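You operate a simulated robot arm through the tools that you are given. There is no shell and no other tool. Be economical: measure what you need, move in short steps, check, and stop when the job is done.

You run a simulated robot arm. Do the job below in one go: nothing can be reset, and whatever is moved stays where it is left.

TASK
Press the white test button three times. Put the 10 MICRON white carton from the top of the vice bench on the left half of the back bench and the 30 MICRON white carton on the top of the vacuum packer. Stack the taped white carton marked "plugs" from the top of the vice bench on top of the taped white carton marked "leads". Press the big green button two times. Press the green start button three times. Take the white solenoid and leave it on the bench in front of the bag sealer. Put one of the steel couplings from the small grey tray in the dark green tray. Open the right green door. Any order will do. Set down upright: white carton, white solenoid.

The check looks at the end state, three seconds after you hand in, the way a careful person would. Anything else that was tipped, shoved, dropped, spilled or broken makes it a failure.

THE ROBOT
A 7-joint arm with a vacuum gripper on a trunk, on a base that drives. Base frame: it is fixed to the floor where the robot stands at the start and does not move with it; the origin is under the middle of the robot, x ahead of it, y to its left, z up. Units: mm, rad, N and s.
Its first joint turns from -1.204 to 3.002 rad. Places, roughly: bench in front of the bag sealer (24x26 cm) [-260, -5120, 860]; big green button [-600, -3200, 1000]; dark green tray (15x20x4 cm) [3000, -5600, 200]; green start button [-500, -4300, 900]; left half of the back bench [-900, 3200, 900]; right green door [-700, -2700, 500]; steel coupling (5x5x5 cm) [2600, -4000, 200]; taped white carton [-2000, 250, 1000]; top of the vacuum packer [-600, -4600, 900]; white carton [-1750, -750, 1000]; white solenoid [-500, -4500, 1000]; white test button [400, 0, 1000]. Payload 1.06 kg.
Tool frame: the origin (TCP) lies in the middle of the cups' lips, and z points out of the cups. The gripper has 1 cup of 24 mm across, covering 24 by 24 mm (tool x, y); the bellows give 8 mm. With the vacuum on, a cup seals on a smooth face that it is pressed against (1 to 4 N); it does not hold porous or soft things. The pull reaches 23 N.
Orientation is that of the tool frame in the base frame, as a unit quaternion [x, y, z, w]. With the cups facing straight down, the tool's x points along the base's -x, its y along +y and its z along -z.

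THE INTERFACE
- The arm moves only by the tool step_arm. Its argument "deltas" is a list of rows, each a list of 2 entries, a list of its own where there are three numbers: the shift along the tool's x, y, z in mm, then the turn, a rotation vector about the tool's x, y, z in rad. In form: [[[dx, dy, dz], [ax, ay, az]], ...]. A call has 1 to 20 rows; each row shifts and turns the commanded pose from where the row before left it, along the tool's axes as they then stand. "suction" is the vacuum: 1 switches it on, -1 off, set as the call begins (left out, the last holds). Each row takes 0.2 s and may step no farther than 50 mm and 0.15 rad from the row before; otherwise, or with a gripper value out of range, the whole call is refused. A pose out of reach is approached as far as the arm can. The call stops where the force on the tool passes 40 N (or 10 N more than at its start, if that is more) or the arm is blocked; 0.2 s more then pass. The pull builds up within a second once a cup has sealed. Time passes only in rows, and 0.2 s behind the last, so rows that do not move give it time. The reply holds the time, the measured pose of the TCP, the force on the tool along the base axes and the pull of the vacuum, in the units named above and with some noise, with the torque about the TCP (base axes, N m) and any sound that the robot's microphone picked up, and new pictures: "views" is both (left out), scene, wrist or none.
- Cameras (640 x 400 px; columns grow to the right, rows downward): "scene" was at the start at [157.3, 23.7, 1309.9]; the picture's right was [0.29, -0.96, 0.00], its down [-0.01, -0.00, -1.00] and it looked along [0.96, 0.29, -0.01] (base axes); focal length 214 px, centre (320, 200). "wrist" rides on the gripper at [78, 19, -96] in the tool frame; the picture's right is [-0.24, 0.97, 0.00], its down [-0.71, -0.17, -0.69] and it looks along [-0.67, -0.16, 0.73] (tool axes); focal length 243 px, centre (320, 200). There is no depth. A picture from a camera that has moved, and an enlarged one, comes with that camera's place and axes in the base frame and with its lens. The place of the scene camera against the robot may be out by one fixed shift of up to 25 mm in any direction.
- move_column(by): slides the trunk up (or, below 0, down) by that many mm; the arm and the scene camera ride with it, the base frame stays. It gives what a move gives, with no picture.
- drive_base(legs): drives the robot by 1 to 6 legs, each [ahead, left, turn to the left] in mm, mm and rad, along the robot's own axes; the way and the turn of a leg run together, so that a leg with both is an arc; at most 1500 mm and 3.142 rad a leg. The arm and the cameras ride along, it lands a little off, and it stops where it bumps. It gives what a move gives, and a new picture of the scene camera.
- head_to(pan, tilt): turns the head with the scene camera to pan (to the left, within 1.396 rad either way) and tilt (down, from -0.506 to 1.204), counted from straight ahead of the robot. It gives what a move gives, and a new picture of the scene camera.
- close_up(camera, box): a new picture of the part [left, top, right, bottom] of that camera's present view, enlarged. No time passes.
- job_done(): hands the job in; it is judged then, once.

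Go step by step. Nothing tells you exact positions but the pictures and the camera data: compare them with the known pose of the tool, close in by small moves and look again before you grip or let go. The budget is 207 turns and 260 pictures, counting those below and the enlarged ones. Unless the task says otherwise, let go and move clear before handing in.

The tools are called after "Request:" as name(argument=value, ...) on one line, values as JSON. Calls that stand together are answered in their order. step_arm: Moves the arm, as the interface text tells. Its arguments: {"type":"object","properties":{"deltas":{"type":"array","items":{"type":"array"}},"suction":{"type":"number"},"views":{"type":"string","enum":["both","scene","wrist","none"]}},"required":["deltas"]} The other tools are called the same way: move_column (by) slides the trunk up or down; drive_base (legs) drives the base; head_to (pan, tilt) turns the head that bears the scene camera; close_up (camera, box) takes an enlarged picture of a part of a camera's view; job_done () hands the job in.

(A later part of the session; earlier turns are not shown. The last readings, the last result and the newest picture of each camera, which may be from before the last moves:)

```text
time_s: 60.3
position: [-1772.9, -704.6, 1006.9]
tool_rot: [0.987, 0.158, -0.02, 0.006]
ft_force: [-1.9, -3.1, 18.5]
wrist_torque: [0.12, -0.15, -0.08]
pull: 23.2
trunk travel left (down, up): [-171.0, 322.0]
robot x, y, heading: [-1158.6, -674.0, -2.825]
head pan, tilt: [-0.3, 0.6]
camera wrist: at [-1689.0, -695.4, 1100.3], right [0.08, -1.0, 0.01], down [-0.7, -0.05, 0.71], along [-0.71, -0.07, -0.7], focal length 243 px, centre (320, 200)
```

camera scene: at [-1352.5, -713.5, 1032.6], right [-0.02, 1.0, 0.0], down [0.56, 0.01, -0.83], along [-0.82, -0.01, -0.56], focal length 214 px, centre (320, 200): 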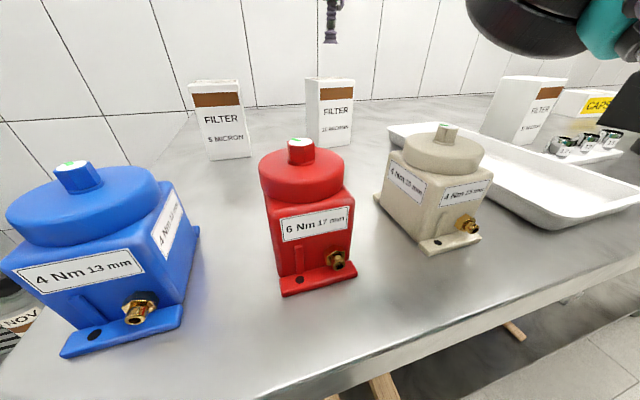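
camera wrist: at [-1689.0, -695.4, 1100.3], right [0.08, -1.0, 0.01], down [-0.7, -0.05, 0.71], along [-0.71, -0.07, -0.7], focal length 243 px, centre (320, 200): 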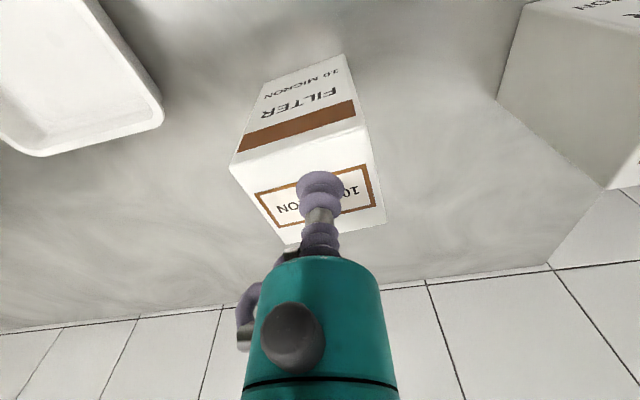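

Sealed, pull 23 N. I'll lift with the arm a little, then with the trunk.

Request:
step_arm(deltas=[[[0, 0, -10], [0, 0, 0]], [[0, 0, -15], [0, 0, 0]], [[0, 0, 0], [0, 0, 0]]], views="none")

Request:
move_column(by=100)

Request:
head_to(pan=-0.3, tilt=0.3)

```text
time_s: 61.1
position: [-1774.4, -701.6, 1023.3]
tool_rot: [0.987, 0.158, -0.018, 0.007]
ft_force: [-0.1, 0.5, -2.5]
wrist_torque: [0.0, -0.04, -0.02]
pull: 22.8
out of reach, approached as far as the arm can: row 2
trunk travel left (down, up): [-171.0, 322.0]
robot x, y, heading: [-1155.2, -668.5, -2.824]
head pan, tilt: [-0.3, 0.6]
```

```text
time_s: 62.4
position: [-1748.5, -694.6, 1156.2]
tool_rot: [0.986, 0.158, -0.054, 0.011]
ft_force: [0.3, -0.1, -2.1]
wrist_torque: [-0.04, -0.03, 0.0]
pull: 22.9
trunk travel left (down, up): [-271.0, 222.0]
robot x, y, heading: [-1156.8, -671.5, -2.829]
head pan, tilt: [-0.3, 0.6]
```

```text
time_s: 63.2
position: [-1748.0, -693.8, 1157.3]
tool_rot: [0.986, 0.158, -0.054, 0.011]
ft_force: [-0.4, -0.1, -2.4]
wrist_torque: [-0.02, -0.06, 0.01]
pull: 23.0
trunk travel left (down, up): [-271.0, 222.0]
robot x, y, heading: [-1153.6, -670.6, -2.822]
head pan, tilt: [-0.3, 0.3]
camera scene: at [-1342.4, -708.5, 1122.5], right [-0.02, 1.0, 0.0], down [0.3, 0.0, -0.95], along [-0.95, -0.01, -0.3], focal length 214 px, centre (320, 200)
```

scene: 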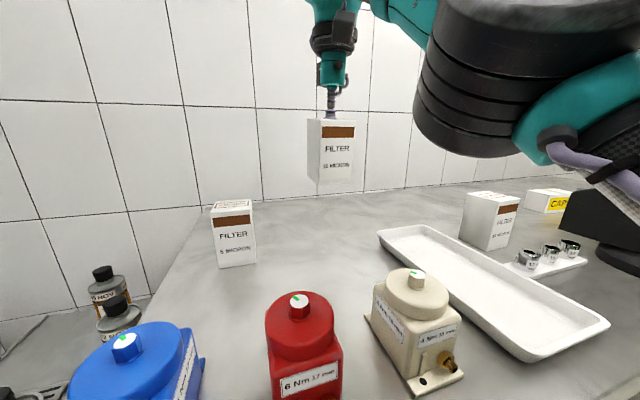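

The carton hangs securely at about 0.25 kg. I'll retract and straighten it, then back away from the bench.

Request:
step_arm(deltas=[[[40, 5, 0], [0, 0, 0]], [[40, 10, 0], [0, 0.055, 0]], [[40, 10, 0], [0, 0.055, 0]], [[40, 15, 0], [0, 0, 0]], [[40, 15, 0], [0, 0, 0]], [[40, 15, 0], [0, 0, 0]], [[0, 0, 0], [0, 0, 0]]], views="none")

Request:
drive_base(legs=[[-450, 0, 0]])

```text
time_s: 64.8
position: [-1500.3, -690.5, 1128.2]
tool_rot: [0.987, 0.158, 0.0, 0.002]
ft_force: [-0.4, 0.4, -2.0]
wrist_torque: [-0.01, -0.03, 0.0]
pull: 23.0
out of reach, approached as far as the arm can: row 2, 3
trunk travel left (down, up): [-271.0, 222.0]
robot x, y, heading: [-1156.6, -669.9, -2.828]
head pan, tilt: [-0.3, 0.3]
```

```text
time_s: 67.6
position: [-1067.0, -549.7, 1129.4]
tool_rot: [0.987, 0.159, 0.0, 0.002]
ft_force: [-0.4, 0.1, -2.6]
wrist_torque: [-0.01, 0.0, -0.01]
pull: 22.6
trunk travel left (down, up): [-271.0, 222.0]
robot x, y, heading: [-724.2, -527.1, -2.826]
head pan, tilt: [-0.3, 0.3]
camera scene: at [-908.9, -567.1, 1122.6], right [-0.02, 1.0, 0.0], down [0.3, 0.0, -0.96], along [-0.96, -0.02, -0.3], focal length 214 px, centre (320, 200)
```

scene: 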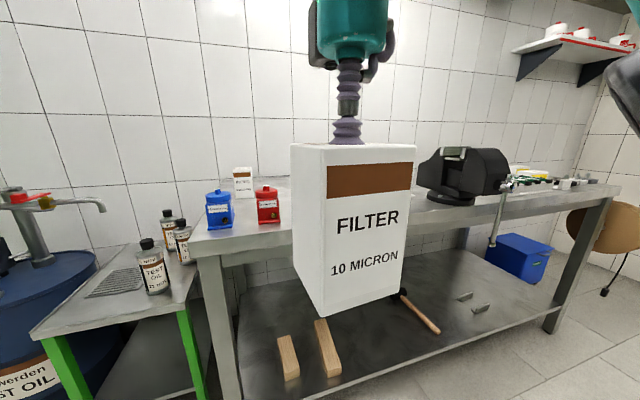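

I'll turn to face the back bench (+y) and drive toward it.

Request:
drive_base(legs=[[0, 0, -1.886], [1400, -170, 0], [900, 0, 0]])

Request:
head_to(pan=0.2, tilt=0.3)

```text
time_s: 83.5
position: [-464.1, 2102.3, 1128.1]
tool_rot: [0.712, -0.703, -0.002, 0.002]
ft_force: [0.7, -0.4, -2.0]
wrist_torque: [-0.03, 0.02, -0.01]
pull: 23.1
trunk travel left (down, up): [-271.0, 222.0]
robot x, y, heading: [-549.9, 1768.9, 1.579]
head pan, tilt: [-0.3, 0.3]
camera scene: at [-514.2, 1962.8, 1122.6], right [0.96, -0.29, 0.0], down [-0.08, -0.28, -0.96], along [0.27, 0.92, -0.3], focal length 214 px, centre (320, 200)
```

scene: 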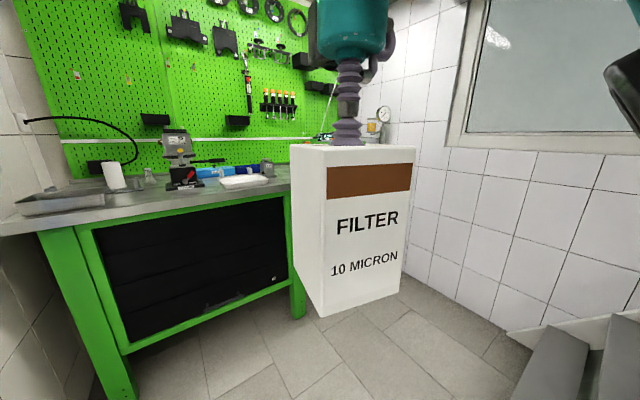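

```text
time_s: 84.4
position: [-464.5, 2102.3, 1128.2]
tool_rot: [0.712, -0.703, -0.002, 0.002]
ft_force: [0.8, -0.7, -2.5]
wrist_torque: [-0.03, 0.02, 0.01]
pull: 22.9
trunk travel left (down, up): [-271.0, 222.0]
robot x, y, heading: [-549.2, 1766.9, 1.581]
head pan, tilt: [0.201, 0.3]
camera scene: at [-560.4, 1964.5, 1122.6], right [0.98, 0.21, 0.0], down [0.06, -0.29, -0.96], along [-0.2, 0.93, -0.3], focal length 214 px, centre (320, 200)
```

scene: 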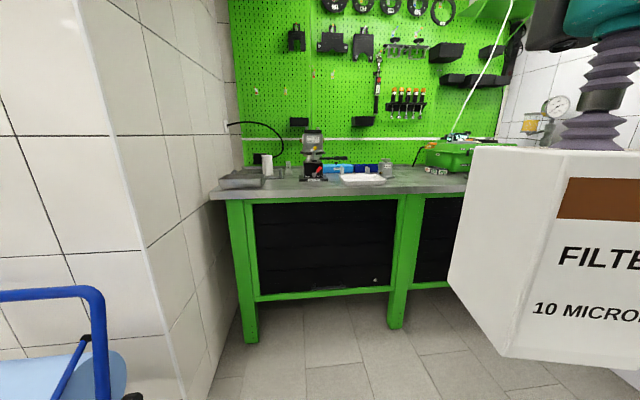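

Request:
close_up(camera="scene", box=[200, 120, 480, 220])

```text
2.29 times, centred on (340, 170) of scene
camera zoom: at [-560.4, 1964.5, 1122.6], right [0.98, 0.21, 0.0], down [0.06, -0.29, -0.96], along [-0.2, 0.93, -0.3], focal length 490 px, centre (274, 269)
```

zoom: 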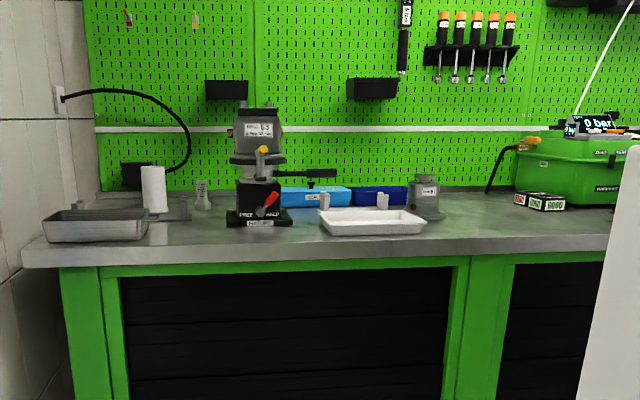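

The left half of the back bench has a free gap between the grey tray and the grinder stand, at about (-937, 2880). I'll drive up facing the bench squarely.

Request:
drive_base(legs=[[0, 290, 0], [450, 0, 0], [0, 0, 0.2]])

Request:
head_to(pan=0.15, tilt=0.45)

```text
time_s: 88.6
position: [-728.1, 2143.0, 1128.3]
tool_rot: [0.71, -0.705, -0.001, 0.001]
ft_force: [0.0, -1.0, -1.9]
wrist_torque: [-0.02, -0.03, -0.04]
pull: 22.8
trunk travel left (down, up): [-271.0, 222.0]
robot x, y, heading: [-815.7, 1809.5, 1.576]
head pan, tilt: [0.201, 0.3]
stopped in leg 2: the robot was blocked; the commanded pose is now the measured one
camera scene: at [-825.0, 2005.9, 1122.6], right [0.98, 0.2, 0.0], down [0.06, -0.29, -0.96], along [-0.19, 0.94, -0.3], focal length 214 px, centre (320, 200)
```

scene: 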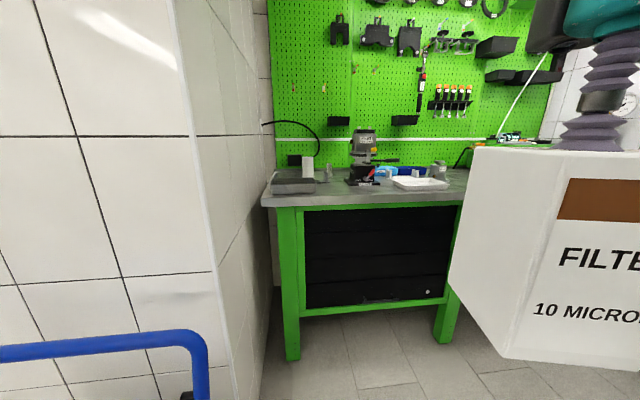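

```text
time_s: 89.3
position: [-727.5, 2143.5, 1128.4]
tool_rot: [0.709, -0.706, -0.002, 0.002]
ft_force: [0.0, 0.6, -2.0]
wrist_torque: [-0.03, 0.0, -0.01]
pull: 23.1
trunk travel left (down, up): [-271.0, 222.0]
robot x, y, heading: [-813.6, 1807.9, 1.576]
head pan, tilt: [0.15, 0.45]
camera scene: at [-819.9, 2005.5, 1108.7], right [0.99, 0.15, 0.0], down [0.07, -0.43, -0.9], along [-0.14, 0.89, -0.43], focal length 214 px, centre (320, 200)
```

scene: 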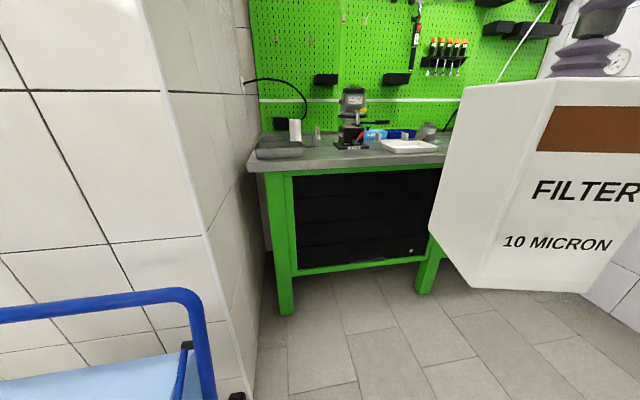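

I was blocked after only a few mm, most likely by the blue roll stand at my left. I'll back off, go around it on the right, then look at the stand.

Request:
drive_base(legs=[[-80, 0, 0], [0, -270, 0]])

Request:
head_to(pan=1.0, tilt=0.6)

```text
time_s: 93.0
position: [-451.8, 2065.9, 1128.8]
tool_rot: [0.71, -0.704, -0.002, 0.002]
ft_force: [0.0, -0.5, -1.8]
wrist_torque: [-0.01, -0.01, 0.02]
pull: 23.0
trunk travel left (down, up): [-271.0, 222.0]
robot x, y, heading: [-537.7, 1732.2, 1.575]
head pan, tilt: [0.15, 0.45]
camera scene: at [-544.5, 1927.9, 1108.7], right [0.99, 0.15, 0.0], down [0.07, -0.43, -0.9], along [-0.14, 0.89, -0.44], focal length 214 px, centre (320, 200)
```

scene: 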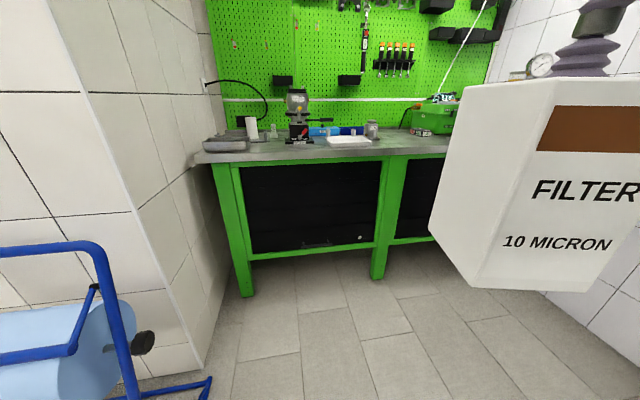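

```text
time_s: 94.1
position: [-452.2, 2065.2, 1128.9]
tool_rot: [0.71, -0.705, -0.002, 0.002]
ft_force: [0.2, -0.9, -1.6]
wrist_torque: [0.01, -0.02, 0.02]
pull: 22.7
trunk travel left (down, up): [-271.0, 222.0]
robot x, y, heading: [-539.5, 1734.5, 1.574]
head pan, tilt: [1.0, 0.6]
camera scene: at [-605.0, 1884.6, 1095.1], right [0.54, 0.84, 0.0], down [0.48, -0.3, -0.83], along [-0.7, 0.44, -0.56], focal length 214 px, centre (320, 200)
```

scene: 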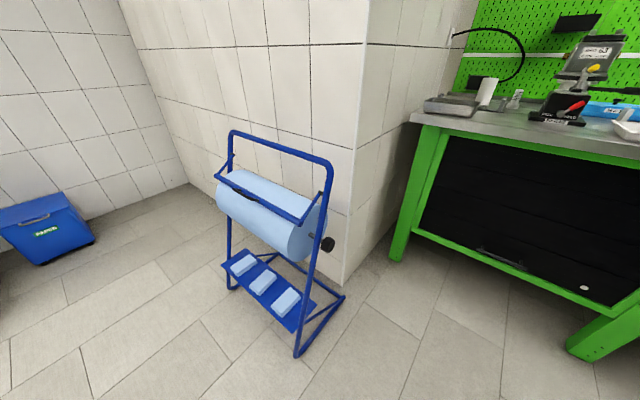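

The stand is upright and where it was at the start. I'll go on past it on the right side.

Request:
drive_base(legs=[[560, 0, 0], [0, 0, 0.2]])

Request:
head_to(pan=0.35, tilt=0.5)

```text
time_s: 98.0
position: [-514.0, 2625.4, 1128.5]
tool_rot: [0.772, -0.635, -0.002, 0.002]
ft_force: [-0.1, -0.2, -2.0]
wrist_torque: [-0.01, -0.01, 0.03]
pull: 22.8
trunk travel left (down, up): [-271.0, 222.0]
robot x, y, heading: [-537.6, 2280.6, 1.761]
head pan, tilt: [1.0, 0.6]
camera scene: at [-630.7, 2418.1, 1095.1], right [0.37, 0.93, 0.0], down [0.52, -0.21, -0.83], along [-0.77, 0.31, -0.56], focal length 214 px, centre (320, 200)
```

scene: 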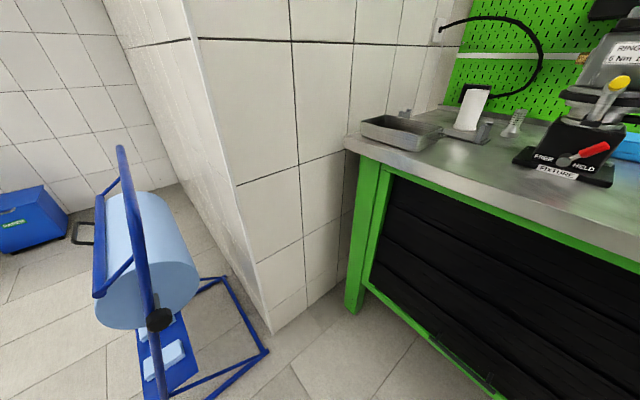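

```text
time_s: 99.1
position: [-515.3, 2625.7, 1128.4]
tool_rot: [0.772, -0.636, -0.001, 0.002]
ft_force: [-0.4, -0.3, -1.3]
wrist_torque: [-0.03, -0.01, 0.02]
pull: 23.0
trunk travel left (down, up): [-271.0, 222.0]
robot x, y, heading: [-540.5, 2281.8, 1.76]
head pan, tilt: [0.351, 0.499]
camera scene: at [-595.5, 2463.1, 1104.2], right [0.86, 0.52, 0.0], down [0.25, -0.41, -0.88], along [-0.45, 0.75, -0.48], focal length 214 px, centre (320, 200)
```

scene: 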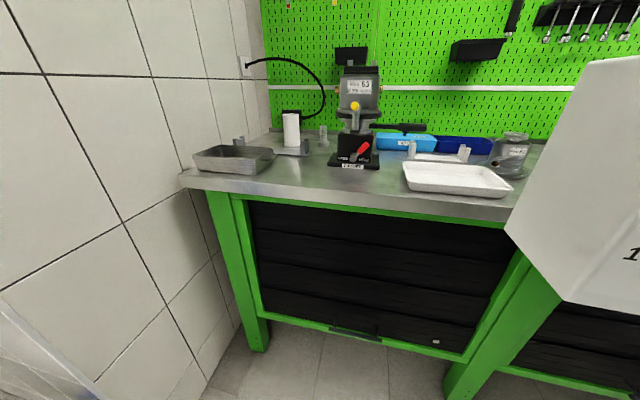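

The free spot is at about (-905, 2868), between the grey tray and the stand. I'll shift into reach.

Request:
drive_base(legs=[[0, 170, 0], [190, 0, 0]])

Request:
step_arm(deltas=[[[0, 45, 0], [0, 0, 0]], [[0, 45, 0], [0, 0, 0]], [[0, 45, 0], [0, 0, 0]], [[-40, 30, 0], [0, 0, 0]], [[0, 0, 0], [0, 0, 0]]], views="wrist")

Request:
head_to(pan=0.0, tilt=0.5)

```text
time_s: 102.4
position: [-720.5, 2779.1, 1128.0]
tool_rot: [0.772, -0.636, -0.001, 0.001]
ft_force: [-0.9, 0.4, -1.1]
wrist_torque: [-0.03, 0.02, 0.01]
pull: 22.5
trunk travel left (down, up): [-271.0, 222.0]
robot x, y, heading: [-742.7, 2434.4, 1.763]
head pan, tilt: [0.351, 0.499]
camera scene: at [-801.7, 2616.7, 1104.1], right [0.86, 0.52, 0.0], down [0.25, -0.41, -0.88], along [-0.45, 0.75, -0.48], focal length 214 px, centre (320, 200)
```

scene: 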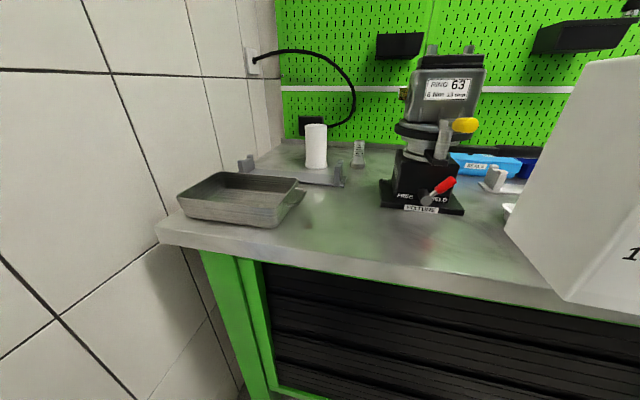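

```text
time_s: 103.6
position: [-891.2, 2788.3, 1127.3]
tool_rot: [0.772, -0.635, -0.001, 0.002]
ft_force: [0.1, -0.2, -1.1]
wrist_torque: [-0.01, -0.03, -0.02]
pull: 23.5
trunk travel left (down, up): [-271.0, 222.0]
robot x, y, heading: [-743.3, 2439.2, 1.755]
head pan, tilt: [0.351, 0.499]
camera wrist: at [-893.3, 2707.9, 1224.6], right [-1.0, 0.04, 0.0], down [0.03, 0.73, 0.68], along [0.03, 0.68, -0.73], focal length 243 px, centre (320, 200)
```

wrist: 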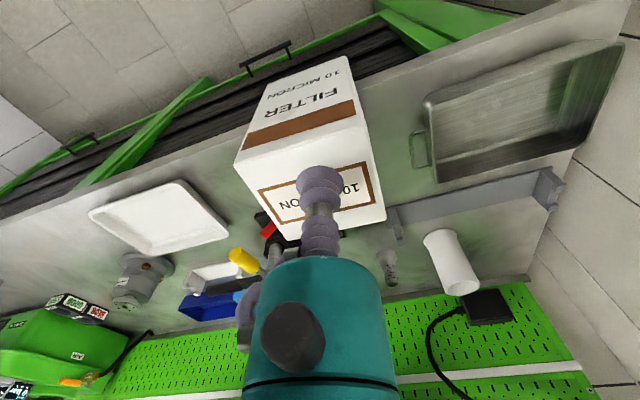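

```text
time_s: 104.4
position: [-891.7, 2787.9, 1128.8]
tool_rot: [0.773, -0.635, -0.002, 0.001]
ft_force: [-0.2, -0.2, -2.2]
wrist_torque: [-0.02, 0.0, -0.04]
pull: 22.6
trunk travel left (down, up): [-271.0, 222.0]
robot x, y, heading: [-742.4, 2430.7, 1.765]
head pan, tilt: [0.0, 0.499]
camera scene: at [-772.1, 2627.7, 1104.2], right [0.98, 0.19, 0.0], down [0.09, -0.47, -0.88], along [-0.17, 0.86, -0.48], focal length 214 px, centre (320, 200)
```

scene: 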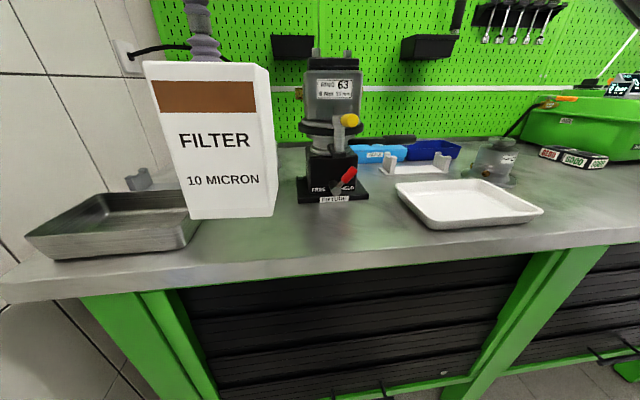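

The carton is near its spot. I'll extend about 95 mm, lower the trunk partway and look.

Request:
step_arm(deltas=[[[-49, -4, 0], [0, 0, 0]], [[-48, -5, 0], [0, 0, 0]], [[0, 0, 0], [0, 0, 0]]], views="none")

Request:
move_column(by=-75)

Request:
head_to(pan=0.2, tilt=0.5)

Request:
step_arm(deltas=[[[0, 0, 0], [0, 0, 0]]], views="wrist")

```text
time_s: 105.2
position: [-900.0, 2886.5, 1130.1]
tool_rot: [0.773, -0.635, -0.001, 0.002]
ft_force: [0.1, -1.4, -1.4]
wrist_torque: [-0.06, 0.0, -0.01]
pull: 23.3
trunk travel left (down, up): [-271.0, 222.0]
robot x, y, heading: [-741.7, 2434.3, 1.764]
head pan, tilt: [0.0, 0.499]
```

```text
time_s: 106.3
position: [-899.6, 2883.3, 1054.9]
tool_rot: [0.773, -0.635, -0.002, 0.002]
ft_force: [0.0, 0.6, -1.8]
wrist_torque: [-0.02, 0.0, 0.01]
pull: 22.5
trunk travel left (down, up): [-196.0, 297.0]
robot x, y, heading: [-743.0, 2434.4, 1.76]
head pan, tilt: [0.0, 0.499]
```

```text
time_s: 107.1
position: [-898.5, 2883.1, 1054.5]
tool_rot: [0.772, -0.635, -0.002, 0.002]
ft_force: [0.0, 0.7, -2.2]
wrist_torque: [-0.01, 0.01, -0.04]
pull: 22.7
trunk travel left (down, up): [-196.0, 297.0]
robot x, y, heading: [-743.6, 2439.0, 1.761]
head pan, tilt: [0.201, 0.499]
camera scene: at [-793.2, 2642.2, 1027.8], right [0.92, 0.38, 0.0], down [0.18, -0.44, -0.88], along [-0.33, 0.81, -0.48], focal length 214 px, centre (320, 200)
```

scene: 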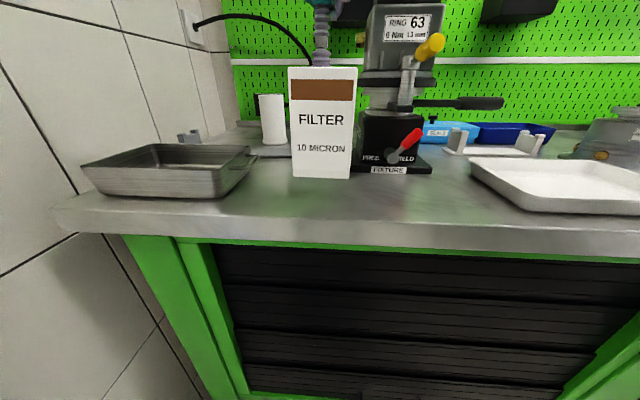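

```text
time_s: 107.5
position: [-899.8, 2883.5, 1054.2]
tool_rot: [0.772, -0.635, -0.001, 0.002]
ft_force: [-0.1, 0.9, -2.2]
wrist_torque: [-0.04, 0.0, 0.01]
pull: 22.6
trunk travel left (down, up): [-196.0, 297.0]
robot x, y, heading: [-743.2, 2434.1, 1.761]
head pan, tilt: [0.201, 0.499]
camera wrist: at [-901.5, 2803.3, 1150.3], right [-1.0, 0.04, 0.0], down [0.03, 0.73, 0.68], along [0.03, 0.68, -0.73], focal length 243 px, centre (320, 200)
```

wrist: 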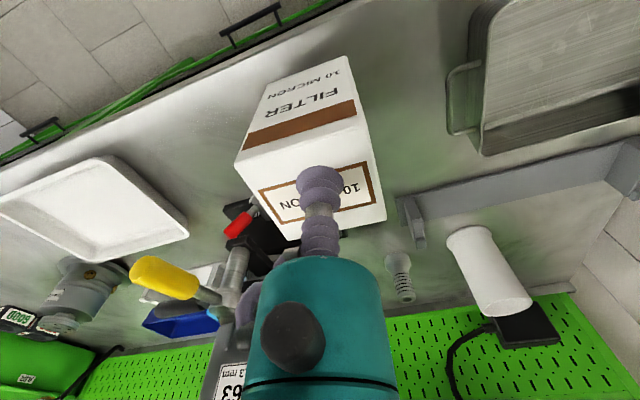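

There's clear space on all sides. I'll lower the arm to contact.

Request:
step_arm(deltas=[[[0, 0, 12], [0, 0, 0]], [[0, 0, 12], [0, 0, 0]], [[0, 0, 10], [0, 0, 0]], [[0, 0, 0], [0, 0, 0]]], views="none")

```text
time_s: 108.5
position: [-899.7, 2884.2, 1020.3]
tool_rot: [0.772, -0.635, -0.002, 0.002]
ft_force: [0.8, 0.6, -2.0]
wrist_torque: [-0.02, -0.02, -0.01]
pull: 22.9
trunk travel left (down, up): [-196.0, 297.0]
robot x, y, heading: [-739.4, 2432.7, 1.763]
head pan, tilt: [0.201, 0.499]
```

Request:
step_arm(deltas=[[[0, 0, 4], [0, 0, 0]], [[0, 0, 4], [0, 0, 0]], [[0, 0, 3], [0, 0, 0]], [[0, 0, 0], [0, 0, 0]]], views="scene")

```text
time_s: 109.5
position: [-900.1, 2883.3, 1009.8]
tool_rot: [0.773, -0.635, -0.003, 0.001]
ft_force: [-2.1, -4.1, 10.7]
wrist_torque: [0.08, -0.03, -0.01]
pull: 22.9
trunk travel left (down, up): [-196.0, 297.0]
robot x, y, heading: [-740.1, 2433.8, 1.757]
head pan, tilt: [0.201, 0.499]
camera scene: at [-793.4, 2640.9, 1028.1], right [0.92, 0.38, 0.0], down [0.18, -0.44, -0.88], along [-0.34, 0.81, -0.48], focal length 214 px, centre (320, 200)
```

scene: 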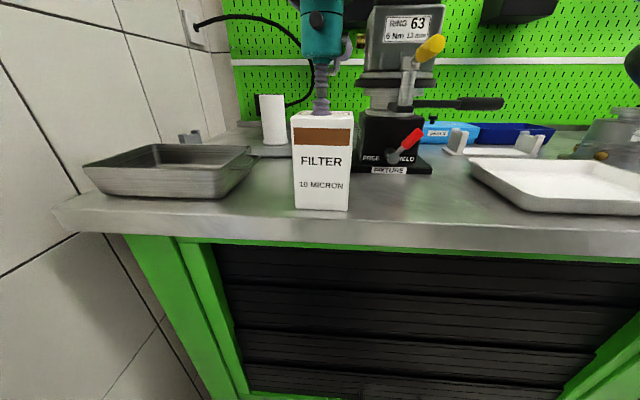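

It's resting on the bench. I'll release and lift off.

Request:
step_arm(deltas=[[[0, 0, -3], [0, 0, 0]], [[0, 0, 0], [0, 0, 0]], [[0, 0, 0], [0, 0, 0]], [[0, 0, 0], [0, 0, 0]], [[0, 0, -10], [0, 0, 0]], [[0, 0, -30], [0, 0, 0]], [[0, 0, -30], [0, 0, 0]]], suction=-1, views="scene")

```text
time_s: 111.1
position: [-899.0, 2882.2, 1056.4]
tool_rot: [0.772, -0.635, -0.003, 0.002]
ft_force: [0.0, -0.6, -1.0]
wrist_torque: [-0.01, 0.02, 0.01]
pull: 0.1
out of reach, approached as far as the arm can: row 7
trunk travel left (down, up): [-196.0, 297.0]
robot x, y, heading: [-742.0, 2437.1, 1.761]
head pan, tilt: [0.201, 0.499]
camera scene: at [-793.3, 2642.2, 1027.8], right [0.92, 0.38, 0.0], down [0.18, -0.44, -0.88], along [-0.34, 0.81, -0.48], focal length 214 px, centre (320, 200)
```

scene: 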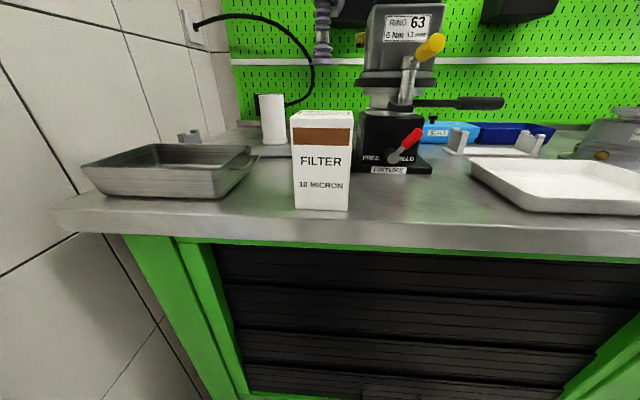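

The carton stands upright on the left half of the back bench. I'll pull the arm in, retreat around the roll stand, and head for the PLUGS and LEADS cartons.

Request:
step_arm(deltas=[[[40, -10, 0], [0, 0, 0]], [[40, -20, 0], [0, 0, 0]], [[40, -20, 0], [0, 0, 0]], [[40, -20, 0], [0, 0, 0]]], views="none")

Request:
move_column(by=150)

Request:
drive_base(legs=[[-60, 0, 0], [0, -230, 0], [-700, 0, 0], [0, 0, 1.696], [700, 880, 0]])

Request:
head_to(pan=0.0, tilt=0.35)

```text
time_s: 112.0
position: [-810.7, 2761.7, 1057.1]
tool_rot: [0.763, -0.647, -0.006, 0.01]
ft_force: [-0.1, 0.8, 0.8]
wrist_torque: [-0.16, -0.1, -0.1]
pull: 0.2
trunk travel left (down, up): [-196.0, 297.0]
robot x, y, heading: [-744.9, 2436.1, 1.759]
head pan, tilt: [0.201, 0.499]
stopped in row 4: the force on the tool passed its limit at 94 N (the readings are from after the stop); the commanded pose is now the measured one
```

```text
time_s: 113.8
position: [-811.0, 2762.3, 1206.9]
tool_rot: [0.762, -0.647, -0.006, 0.009]
ft_force: [-0.4, 0.6, 0.7]
wrist_torque: [-0.03, 0.01, 0.0]
pull: 0.1
trunk travel left (down, up): [-346.0, 147.0]
robot x, y, heading: [-742.7, 2435.7, 1.764]
head pan, tilt: [0.201, 0.499]
```

```text
time_s: 132.2
position: [-1062.7, 553.2, 1207.4]
tool_rot: [0.988, 0.154, 0.004, 0.01]
ft_force: [0.5, -0.1, -0.1]
wrist_torque: [-0.02, -0.03, -0.04]
pull: 0.0
trunk travel left (down, up): [-346.0, 147.0]
robot x, y, heading: [-747.6, 668.9, -2.812]
head pan, tilt: [0.201, 0.499]
camera scene: at [-903.9, 588.4, 1177.4], right [-0.51, 0.86, 0.0], down [0.41, 0.25, -0.88], along [-0.75, -0.45, -0.48], focal length 214 px, centre (320, 200)
```

scene: 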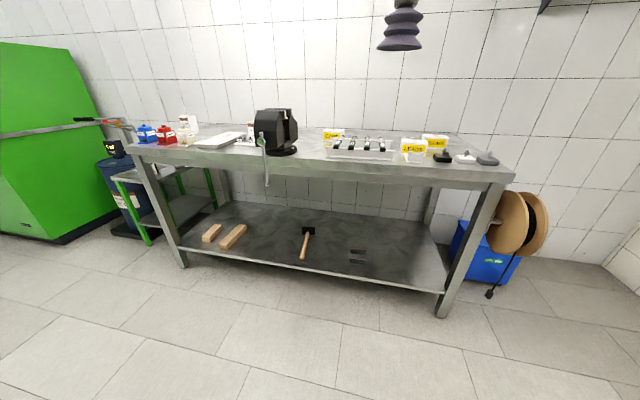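

```text
time_s: 132.9
position: [-1062.0, 552.8, 1207.3]
tool_rot: [0.988, 0.155, 0.003, 0.01]
ft_force: [0.0, -0.4, -1.8]
wrist_torque: [-0.01, 0.01, 0.01]
pull: 0.1
trunk travel left (down, up): [-346.0, 147.0]
robot x, y, heading: [-751.2, 667.0, -2.804]
head pan, tilt: [0.0, 0.351]
camera scene: at [-913.6, 604.2, 1191.0], right [-0.33, 0.94, 0.0], down [0.32, 0.11, -0.94], along [-0.89, -0.31, -0.34], focal length 214 px, centre (320, 200)
```

scene: 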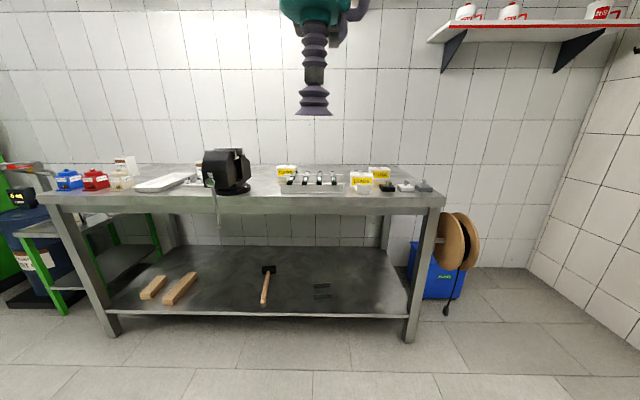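

The carton was placed well, but the arm met a force spike while retracting. Before going on I'll turn and check that nothing at the back bench was disturbed.

Request:
drive_base(legs=[[0, 0, -0.75]])

Request:
head_to(pan=-1.15, tilt=0.1)

Request:
close_up(camera="scene", box=[220, 150, 420, 260])

```text
time_s: 135.3
position: [-1055.2, 801.6, 1206.9]
tool_rot: [0.975, -0.221, -0.001, 0.012]
ft_force: [0.0, -0.3, -0.3]
wrist_torque: [-0.02, -0.01, -0.01]
pull: 0.0
trunk travel left (down, up): [-346.0, 147.0]
robot x, y, heading: [-749.8, 667.5, 2.723]
head pan, tilt: [0.0, 0.351]
camera scene: at [-907.9, 740.8, 1191.1], right [0.41, 0.91, 0.0], down [0.31, -0.14, -0.94], along [-0.86, 0.38, -0.34], focal length 214 px, centre (320, 200)
```

scene: 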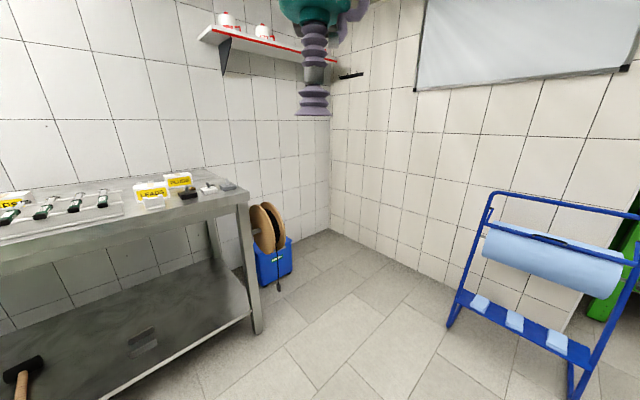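

```text
time_s: 136.7
position: [-1055.7, 799.8, 1207.6]
tool_rot: [0.975, -0.222, -0.001, 0.01]
ft_force: [0.0, -0.1, -0.1]
wrist_torque: [-0.01, -0.02, 0.02]
pull: 0.1
trunk travel left (down, up): [-346.0, 147.0]
robot x, y, heading: [-746.1, 665.4, 2.719]
head pan, tilt: [-1.15, 0.099]
camera scene: at [-822.9, 794.7, 1214.4], right [1.0, 0.0, 0.0], down [0.0, -0.1, -0.99], along [0.0, 0.99, -0.1], focal length 214 px, centre (320, 200)
```

scene: 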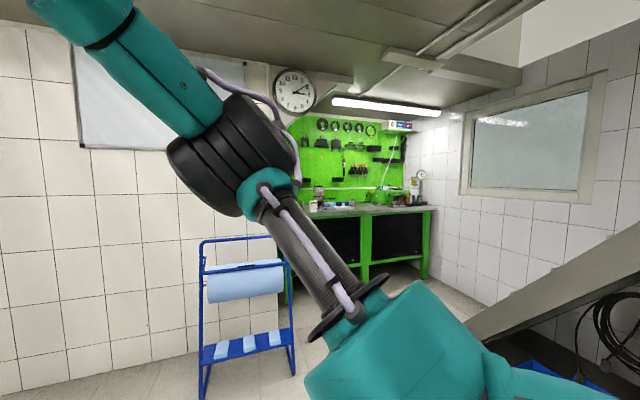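

```text
3.20 times, centred on (320, 205) of scene
camera zoom: at [-822.9, 794.7, 1214.4], right [1.0, 0.0, 0.0], down [0.0, -0.1, -0.99], along [0.0, 0.99, -0.1], focal length 686 px, centre (320, 184)
```

zoom: 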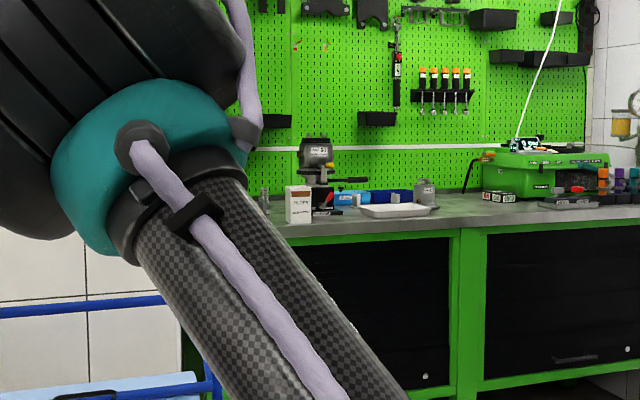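

The stand and carton are fine. Now I turn back and approach the bench's right end for PLUGS.

Request:
drive_base(legs=[[0, 0, 0.738], [420, -110, 0]])

Request:
head_to(pan=-0.25, tilt=0.45)

Request:
close_up(camera="scene", box=[220, 120, 460, 260])

```text
time_s: 141.2
position: [-1484.6, 540.8, 1208.0]
tool_rot: [0.99, 0.142, 0.003, 0.011]
ft_force: [-1.0, -0.3, 0.6]
wrist_torque: [0.0, -0.01, 0.02]
pull: 0.0
trunk travel left (down, up): [-346.0, 147.0]
robot x, y, heading: [-1169.9, 647.0, -2.829]
head pan, tilt: [-1.15, 0.099]
camera scene: at [-1307.2, 685.5, 1214.4], right [0.74, 0.67, 0.0], down [0.07, -0.07, -0.99], along [-0.66, 0.74, -0.1], focal length 214 px, centre (320, 200)
```

scene: 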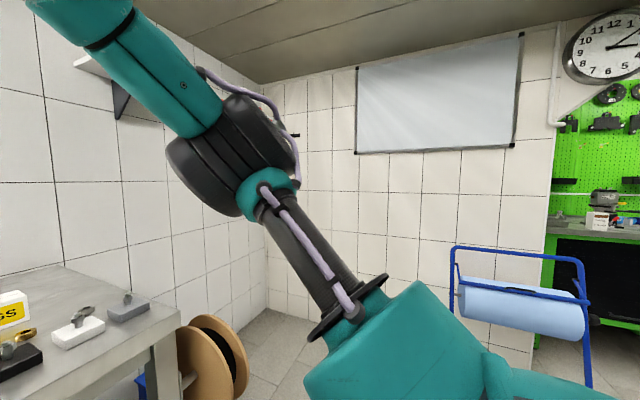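

```text
time_s: 142.4
position: [-1482.9, 541.5, 1207.2]
tool_rot: [0.99, 0.141, 0.004, 0.01]
ft_force: [0.8, 0.4, 0.8]
wrist_torque: [0.01, -0.03, 0.0]
pull: 0.0
trunk travel left (down, up): [-346.0, 147.0]
robot x, y, heading: [-1172.8, 648.0, -2.826]
head pan, tilt: [-0.25, 0.45]
camera scene: at [-1337.1, 611.5, 1181.9], right [-0.06, 1.0, 0.0], down [0.43, 0.03, -0.9], along [-0.9, -0.05, -0.43], focal length 214 px, centre (320, 200)
```

scene: 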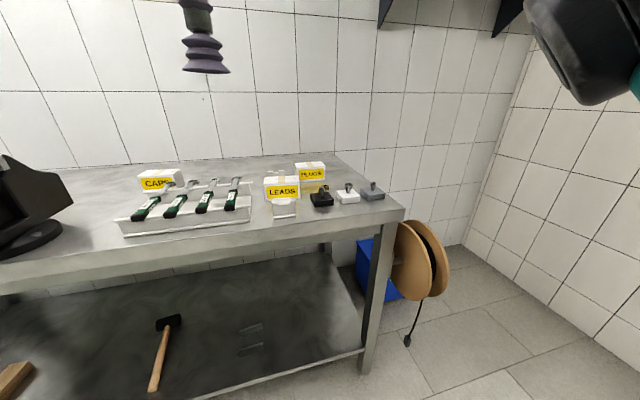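

```text
2.67 times, centred on (340, 190) of scene
camera zoom: at [-1337.1, 611.5, 1181.9], right [-0.06, 1.0, 0.0], down [0.43, 0.03, -0.9], along [-0.9, -0.05, -0.43], focal length 572 px, centre (267, 227)
```

zoom: 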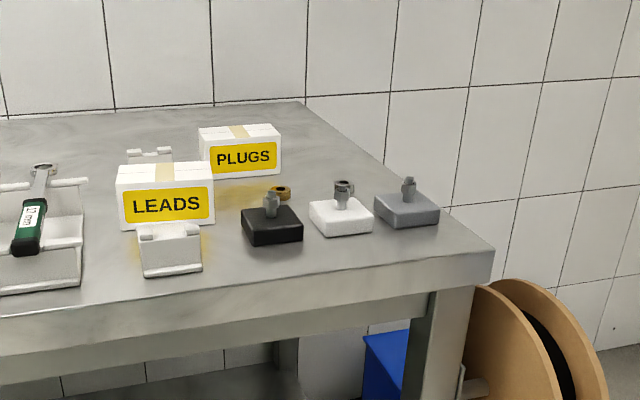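

LEADS is at about (-1970, 455) and PLUGS at about (-2145, 526), both with tops near z 960. I'll drive to the reach position.

Request:
drive_base(legs=[[0, -30, 0], [360, 0, 0]])

Request:
step_arm(deltas=[[[-40, -30, 0], [0, 0, 0]], [[-40, -30, 0], [0, 0, 0]], [[-40, -30, 0], [0, 0, 0]], [[-40, -20, 0], [0, 0, 0]], [[0, 0, 0], [0, 0, 0]]], views="wrist")

Request:
head_to(pan=-0.6, tilt=0.7)

```text
time_s: 145.3
position: [-1833.1, 463.2, 1207.1]
tool_rot: [0.99, 0.14, 0.003, 0.01]
ft_force: [-0.1, -0.5, -0.3]
wrist_torque: [0.01, 0.0, -0.03]
pull: 0.0
trunk travel left (down, up): [-346.0, 147.0]
robot x, y, heading: [-1513.0, 568.0, -2.831]
head pan, tilt: [-0.25, 0.45]
camera scene: at [-1685.2, 532.6, 1181.8], right [-0.06, 1.0, 0.0], down [0.43, 0.02, -0.9], along [-0.9, -0.05, -0.44], focal length 214 px, centre (320, 200)
```

scene: 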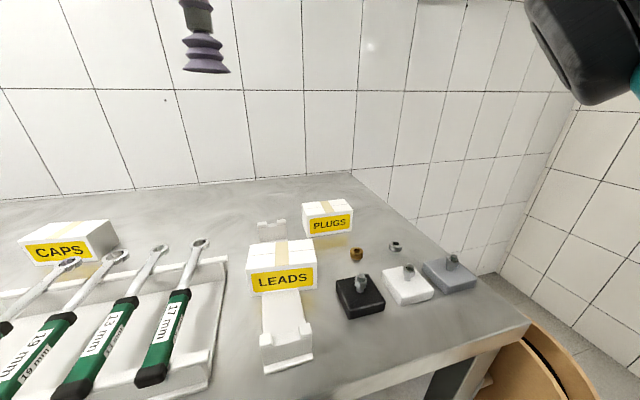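

```text
time_s: 146.5
position: [-2016.8, 523.7, 1203.6]
tool_rot: [0.99, 0.139, 0.003, 0.01]
ft_force: [0.7, -0.4, -0.3]
wrist_torque: [0.01, -0.04, -0.01]
pull: 0.1
trunk travel left (down, up): [-346.0, 147.0]
robot x, y, heading: [-1515.7, 569.9, -2.835]
head pan, tilt: [-0.25, 0.45]
camera wrist: at [-1936.9, 528.8, 1300.4], right [0.04, -1.0, 0.02], down [-0.73, -0.02, 0.68], along [-0.68, -0.04, -0.73], focal length 243 px, centre (320, 200)
```

wrist: 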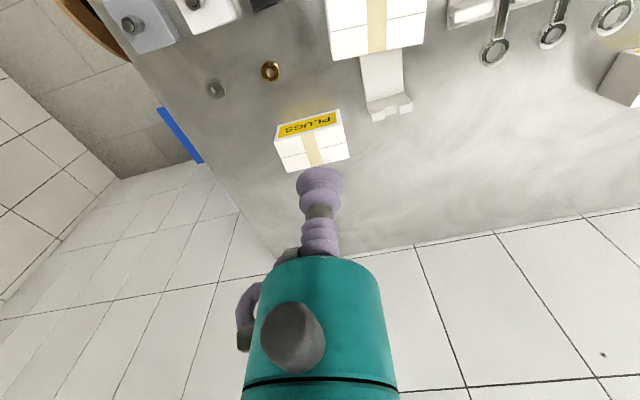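

```text
time_s: 147.3
position: [-2018.5, 523.2, 1203.4]
tool_rot: [0.99, 0.139, 0.004, 0.011]
ft_force: [0.2, -0.5, 0.5]
wrist_torque: [-0.01, 0.01, 0.0]
pull: 0.0
trunk travel left (down, up): [-346.0, 147.0]
robot x, y, heading: [-1514.4, 569.5, -2.833]
head pan, tilt: [-0.6, 0.7]
camera scene: at [-1674.4, 562.5, 1159.7], right [0.29, 0.96, 0.0], down [0.62, -0.19, -0.77], along [-0.73, 0.22, -0.64], focal length 214 px, centre (320, 200)
```

scene: 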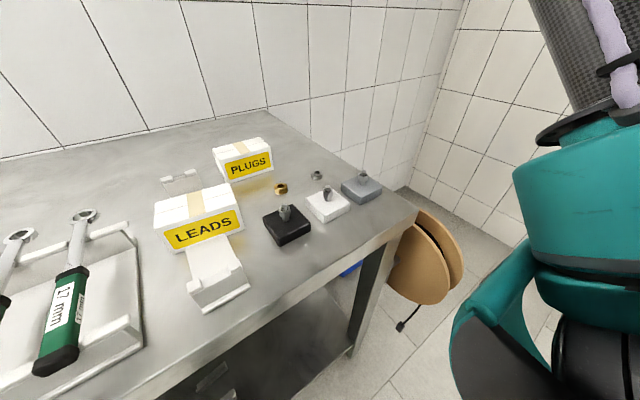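

PLUGS' top centre is at (-2146, 527, 957), which agrees with both views. I'll lower the trunk and extend over it.

Request:
move_column(by=-160)

Request:
step_arm(deltas=[[[-41, -14, 0], [0, 0, 0]], [[-41, -14, 0], [0, 0, 0]], [[-40, -14, 0], [0, 0, 0]], [[0, 0, 0], [0, 0, 0]]], views="wrist")

```text
time_s: 149.1
position: [-2027.4, 520.9, 1030.4]
tool_rot: [0.99, 0.139, 0.019, 0.007]
ft_force: [-0.5, 0.1, -0.6]
wrist_torque: [0.01, -0.02, 0.04]
pull: 0.1
trunk travel left (down, up): [-186.0, 307.0]
robot x, y, heading: [-1519.5, 566.5, -2.838]
head pan, tilt: [-0.6, 0.7]
```

```text
time_s: 150.1
position: [-2129.5, 532.1, 1016.0]
tool_rot: [0.99, 0.14, 0.019, 0.008]
ft_force: [0.0, 0.6, 0.5]
wrist_torque: [-0.01, 0.01, 0.0]
pull: 0.0
out of reach, approached as far as the arm can: row 3
trunk travel left (down, up): [-186.0, 307.0]
robot x, y, heading: [-1513.2, 570.9, -2.838]
head pan, tilt: [-0.6, 0.7]
camera wrist: at [-2052.3, 535.9, 1115.1], right [0.04, -1.0, 0.01], down [-0.75, -0.02, 0.66], along [-0.65, -0.04, -0.75], focal length 243 px, centre (320, 200)
```

wrist: 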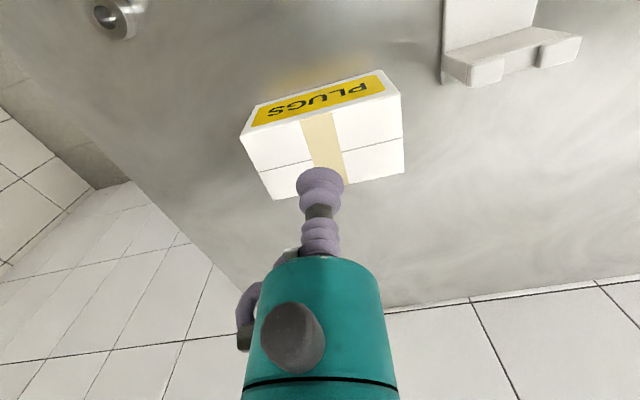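

Request:
move_column(by=-42)

Request:
step_arm(deltas=[[[-13, -2, 0], [0, 0, 0]], [[0, 0, 0], [0, 0, 0]]], views="wrist")

```text
time_s: 151.0
position: [-2132.6, 530.9, 967.9]
tool_rot: [0.99, 0.139, 0.024, 0.007]
ft_force: [0.0, 0.4, 0.4]
wrist_torque: [-0.02, 0.0, -0.04]
pull: 0.1
trunk travel left (down, up): [-144.0, 349.0]
robot x, y, heading: [-1515.2, 564.5, -2.84]
head pan, tilt: [-0.6, 0.7]
```

```text
time_s: 151.6
position: [-2140.1, 529.7, 965.6]
tool_rot: [0.99, 0.139, 0.024, 0.007]
ft_force: [0.6, 0.4, 0.1]
wrist_torque: [0.0, -0.03, 0.03]
pull: 0.2
out of reach, approached as far as the arm can: row 1
trunk travel left (down, up): [-144.0, 349.0]
robot x, y, heading: [-1513.5, 566.4, -2.838]
head pan, tilt: [-0.6, 0.7]
camera wrist: at [-2063.1, 534.6, 1066.6], right [0.04, -1.0, 0.01], down [-0.76, -0.03, 0.65], along [-0.65, -0.03, -0.76], focal length 243 px, centre (320, 200)
```

wrist: 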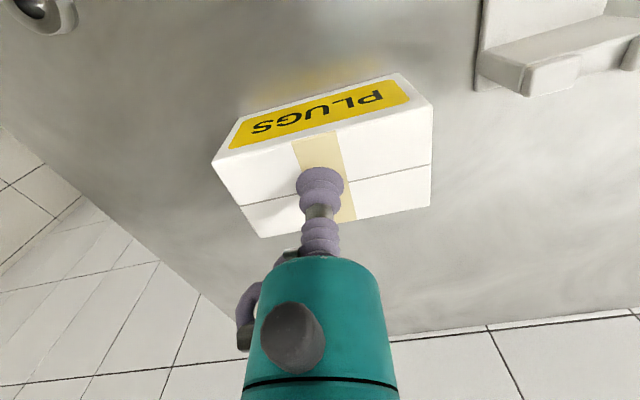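

The cup is over PLUGS' centre. Vacuum on, and down to seal.

Request:
step_arm(deltas=[[[0, 0, 5], [0, 0, 0]], [[0, 0, 4], [0, 0, 0]], [[0, 0, 3], [0, 0, 0]], [[0, 0, 0], [0, 0, 0]]], suction=1, views="wrist")

```text
time_s: 152.6
position: [-2137.2, 529.7, 956.7]
tool_rot: [0.99, 0.139, 0.022, 0.007]
ft_force: [-0.1, 3.4, 17.8]
wrist_torque: [0.05, 0.23, -0.11]
pull: 23.0
trunk travel left (down, up): [-144.0, 349.0]
robot x, y, heading: [-1513.0, 564.4, -2.829]
head pan, tilt: [-0.6, 0.7]
camera wrist: at [-2061.3, 535.3, 1056.2], right [0.04, -1.0, 0.01], down [-0.76, -0.02, 0.65], along [-0.65, -0.03, -0.76], focal length 243 px, centre (320, 200)
```

wrist: 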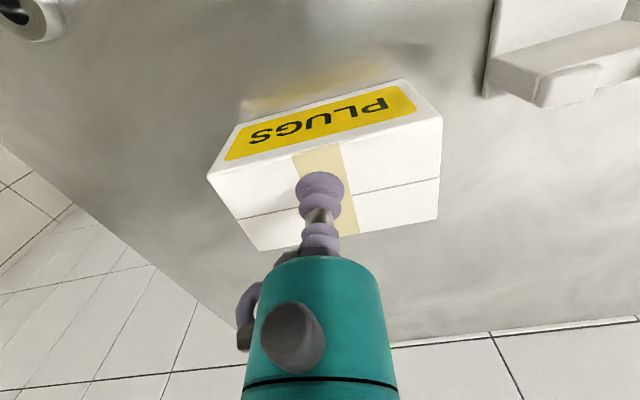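

Sealed at z≈957. Lifting.

Request:
step_arm(deltas=[[[0, 0, -10], [0, 0, 0]], [[0, 0, -10], [0, 0, 0]], [[0, 0, 0], [0, 0, 0]]], views="none")

Request:
move_column(by=120)

Request:
step_arm(deltas=[[[30, 10, 0], [0, 0, 0]], [[40, 15, 0], [0, 0, 0]], [[40, 15, 0], [0, 0, 0]], [[0, 0, 0], [0, 0, 0]]], views="both")

```text
time_s: 153.4
position: [-2139.5, 529.9, 964.2]
tool_rot: [0.99, 0.14, 0.024, 0.007]
ft_force: [-0.6, -0.2, -1.7]
wrist_torque: [0.03, 0.01, 0.01]
pull: 22.7
out of reach, approached as far as the arm can: row 2
trunk travel left (down, up): [-144.0, 349.0]
robot x, y, heading: [-1515.5, 569.4, -2.841]
head pan, tilt: [-0.6, 0.7]
```

```text
time_s: 154.9
position: [-2106.2, 541.9, 1134.1]
tool_rot: [0.99, 0.141, -0.025, 0.016]
ft_force: [-0.5, 0.8, -2.1]
wrist_torque: [0.01, 0.01, 0.03]
pull: 23.5
trunk travel left (down, up): [-264.0, 229.0]
robot x, y, heading: [-1516.0, 570.9, -2.841]
head pan, tilt: [-0.6, 0.7]
```

```text
time_s: 155.9
position: [-1987.2, 534.3, 1131.0]
tool_rot: [0.99, 0.14, -0.027, 0.016]
ft_force: [0.1, 0.5, -1.6]
wrist_torque: [-0.03, -0.01, 0.04]
pull: 22.5
trunk travel left (down, up): [-264.0, 229.0]
robot x, y, heading: [-1513.9, 570.7, -2.834]
head pan, tilt: [-0.6, 0.7]
camera scene: at [-1691.4, 557.3, 1079.6], right [0.29, 0.96, 0.0], down [0.62, -0.19, -0.76], along [-0.73, 0.22, -0.64], focal length 214 px, centre (320, 200)
camera wrist: at [-1902.1, 541.8, 1222.6], right [0.04, -1.0, 0.04], down [-0.69, 0.0, 0.72], along [-0.72, -0.06, -0.69], focal length 243 px, centre (320, 200)
```

scene: 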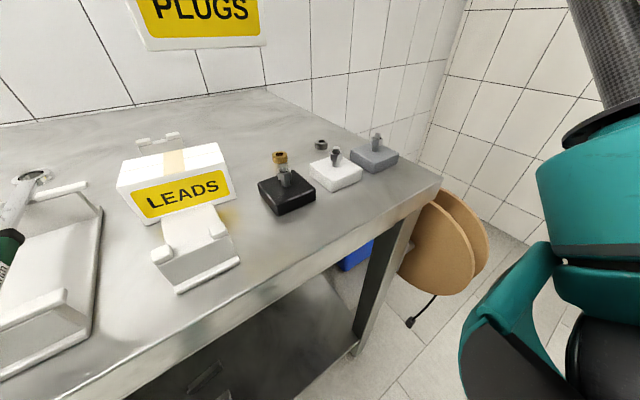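
wrist: 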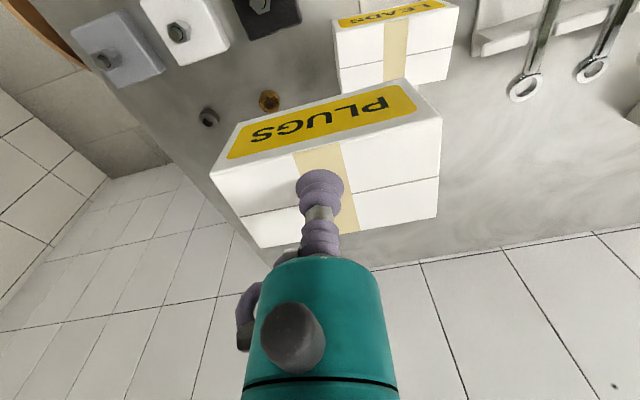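

PLUGS is held well, and LEADS' centre reads (-1968, 455) from the wrist view as well. I'll take a closer look to match the two orientations.

Request:
close_up(camera="wrist", box=[200, 0, 480, 260])

```text
1.54 times, centred on (340, 130) of wrist
camera zoom: at [-1902.1, 541.8, 1222.6], right [0.04, -1.0, 0.04], down [-0.69, 0.0, 0.72], along [-0.72, -0.06, -0.69], focal length 373 px, centre (289, 308)
```

zoom: 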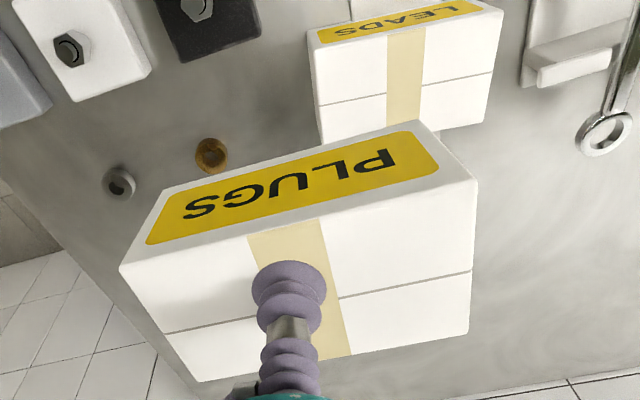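

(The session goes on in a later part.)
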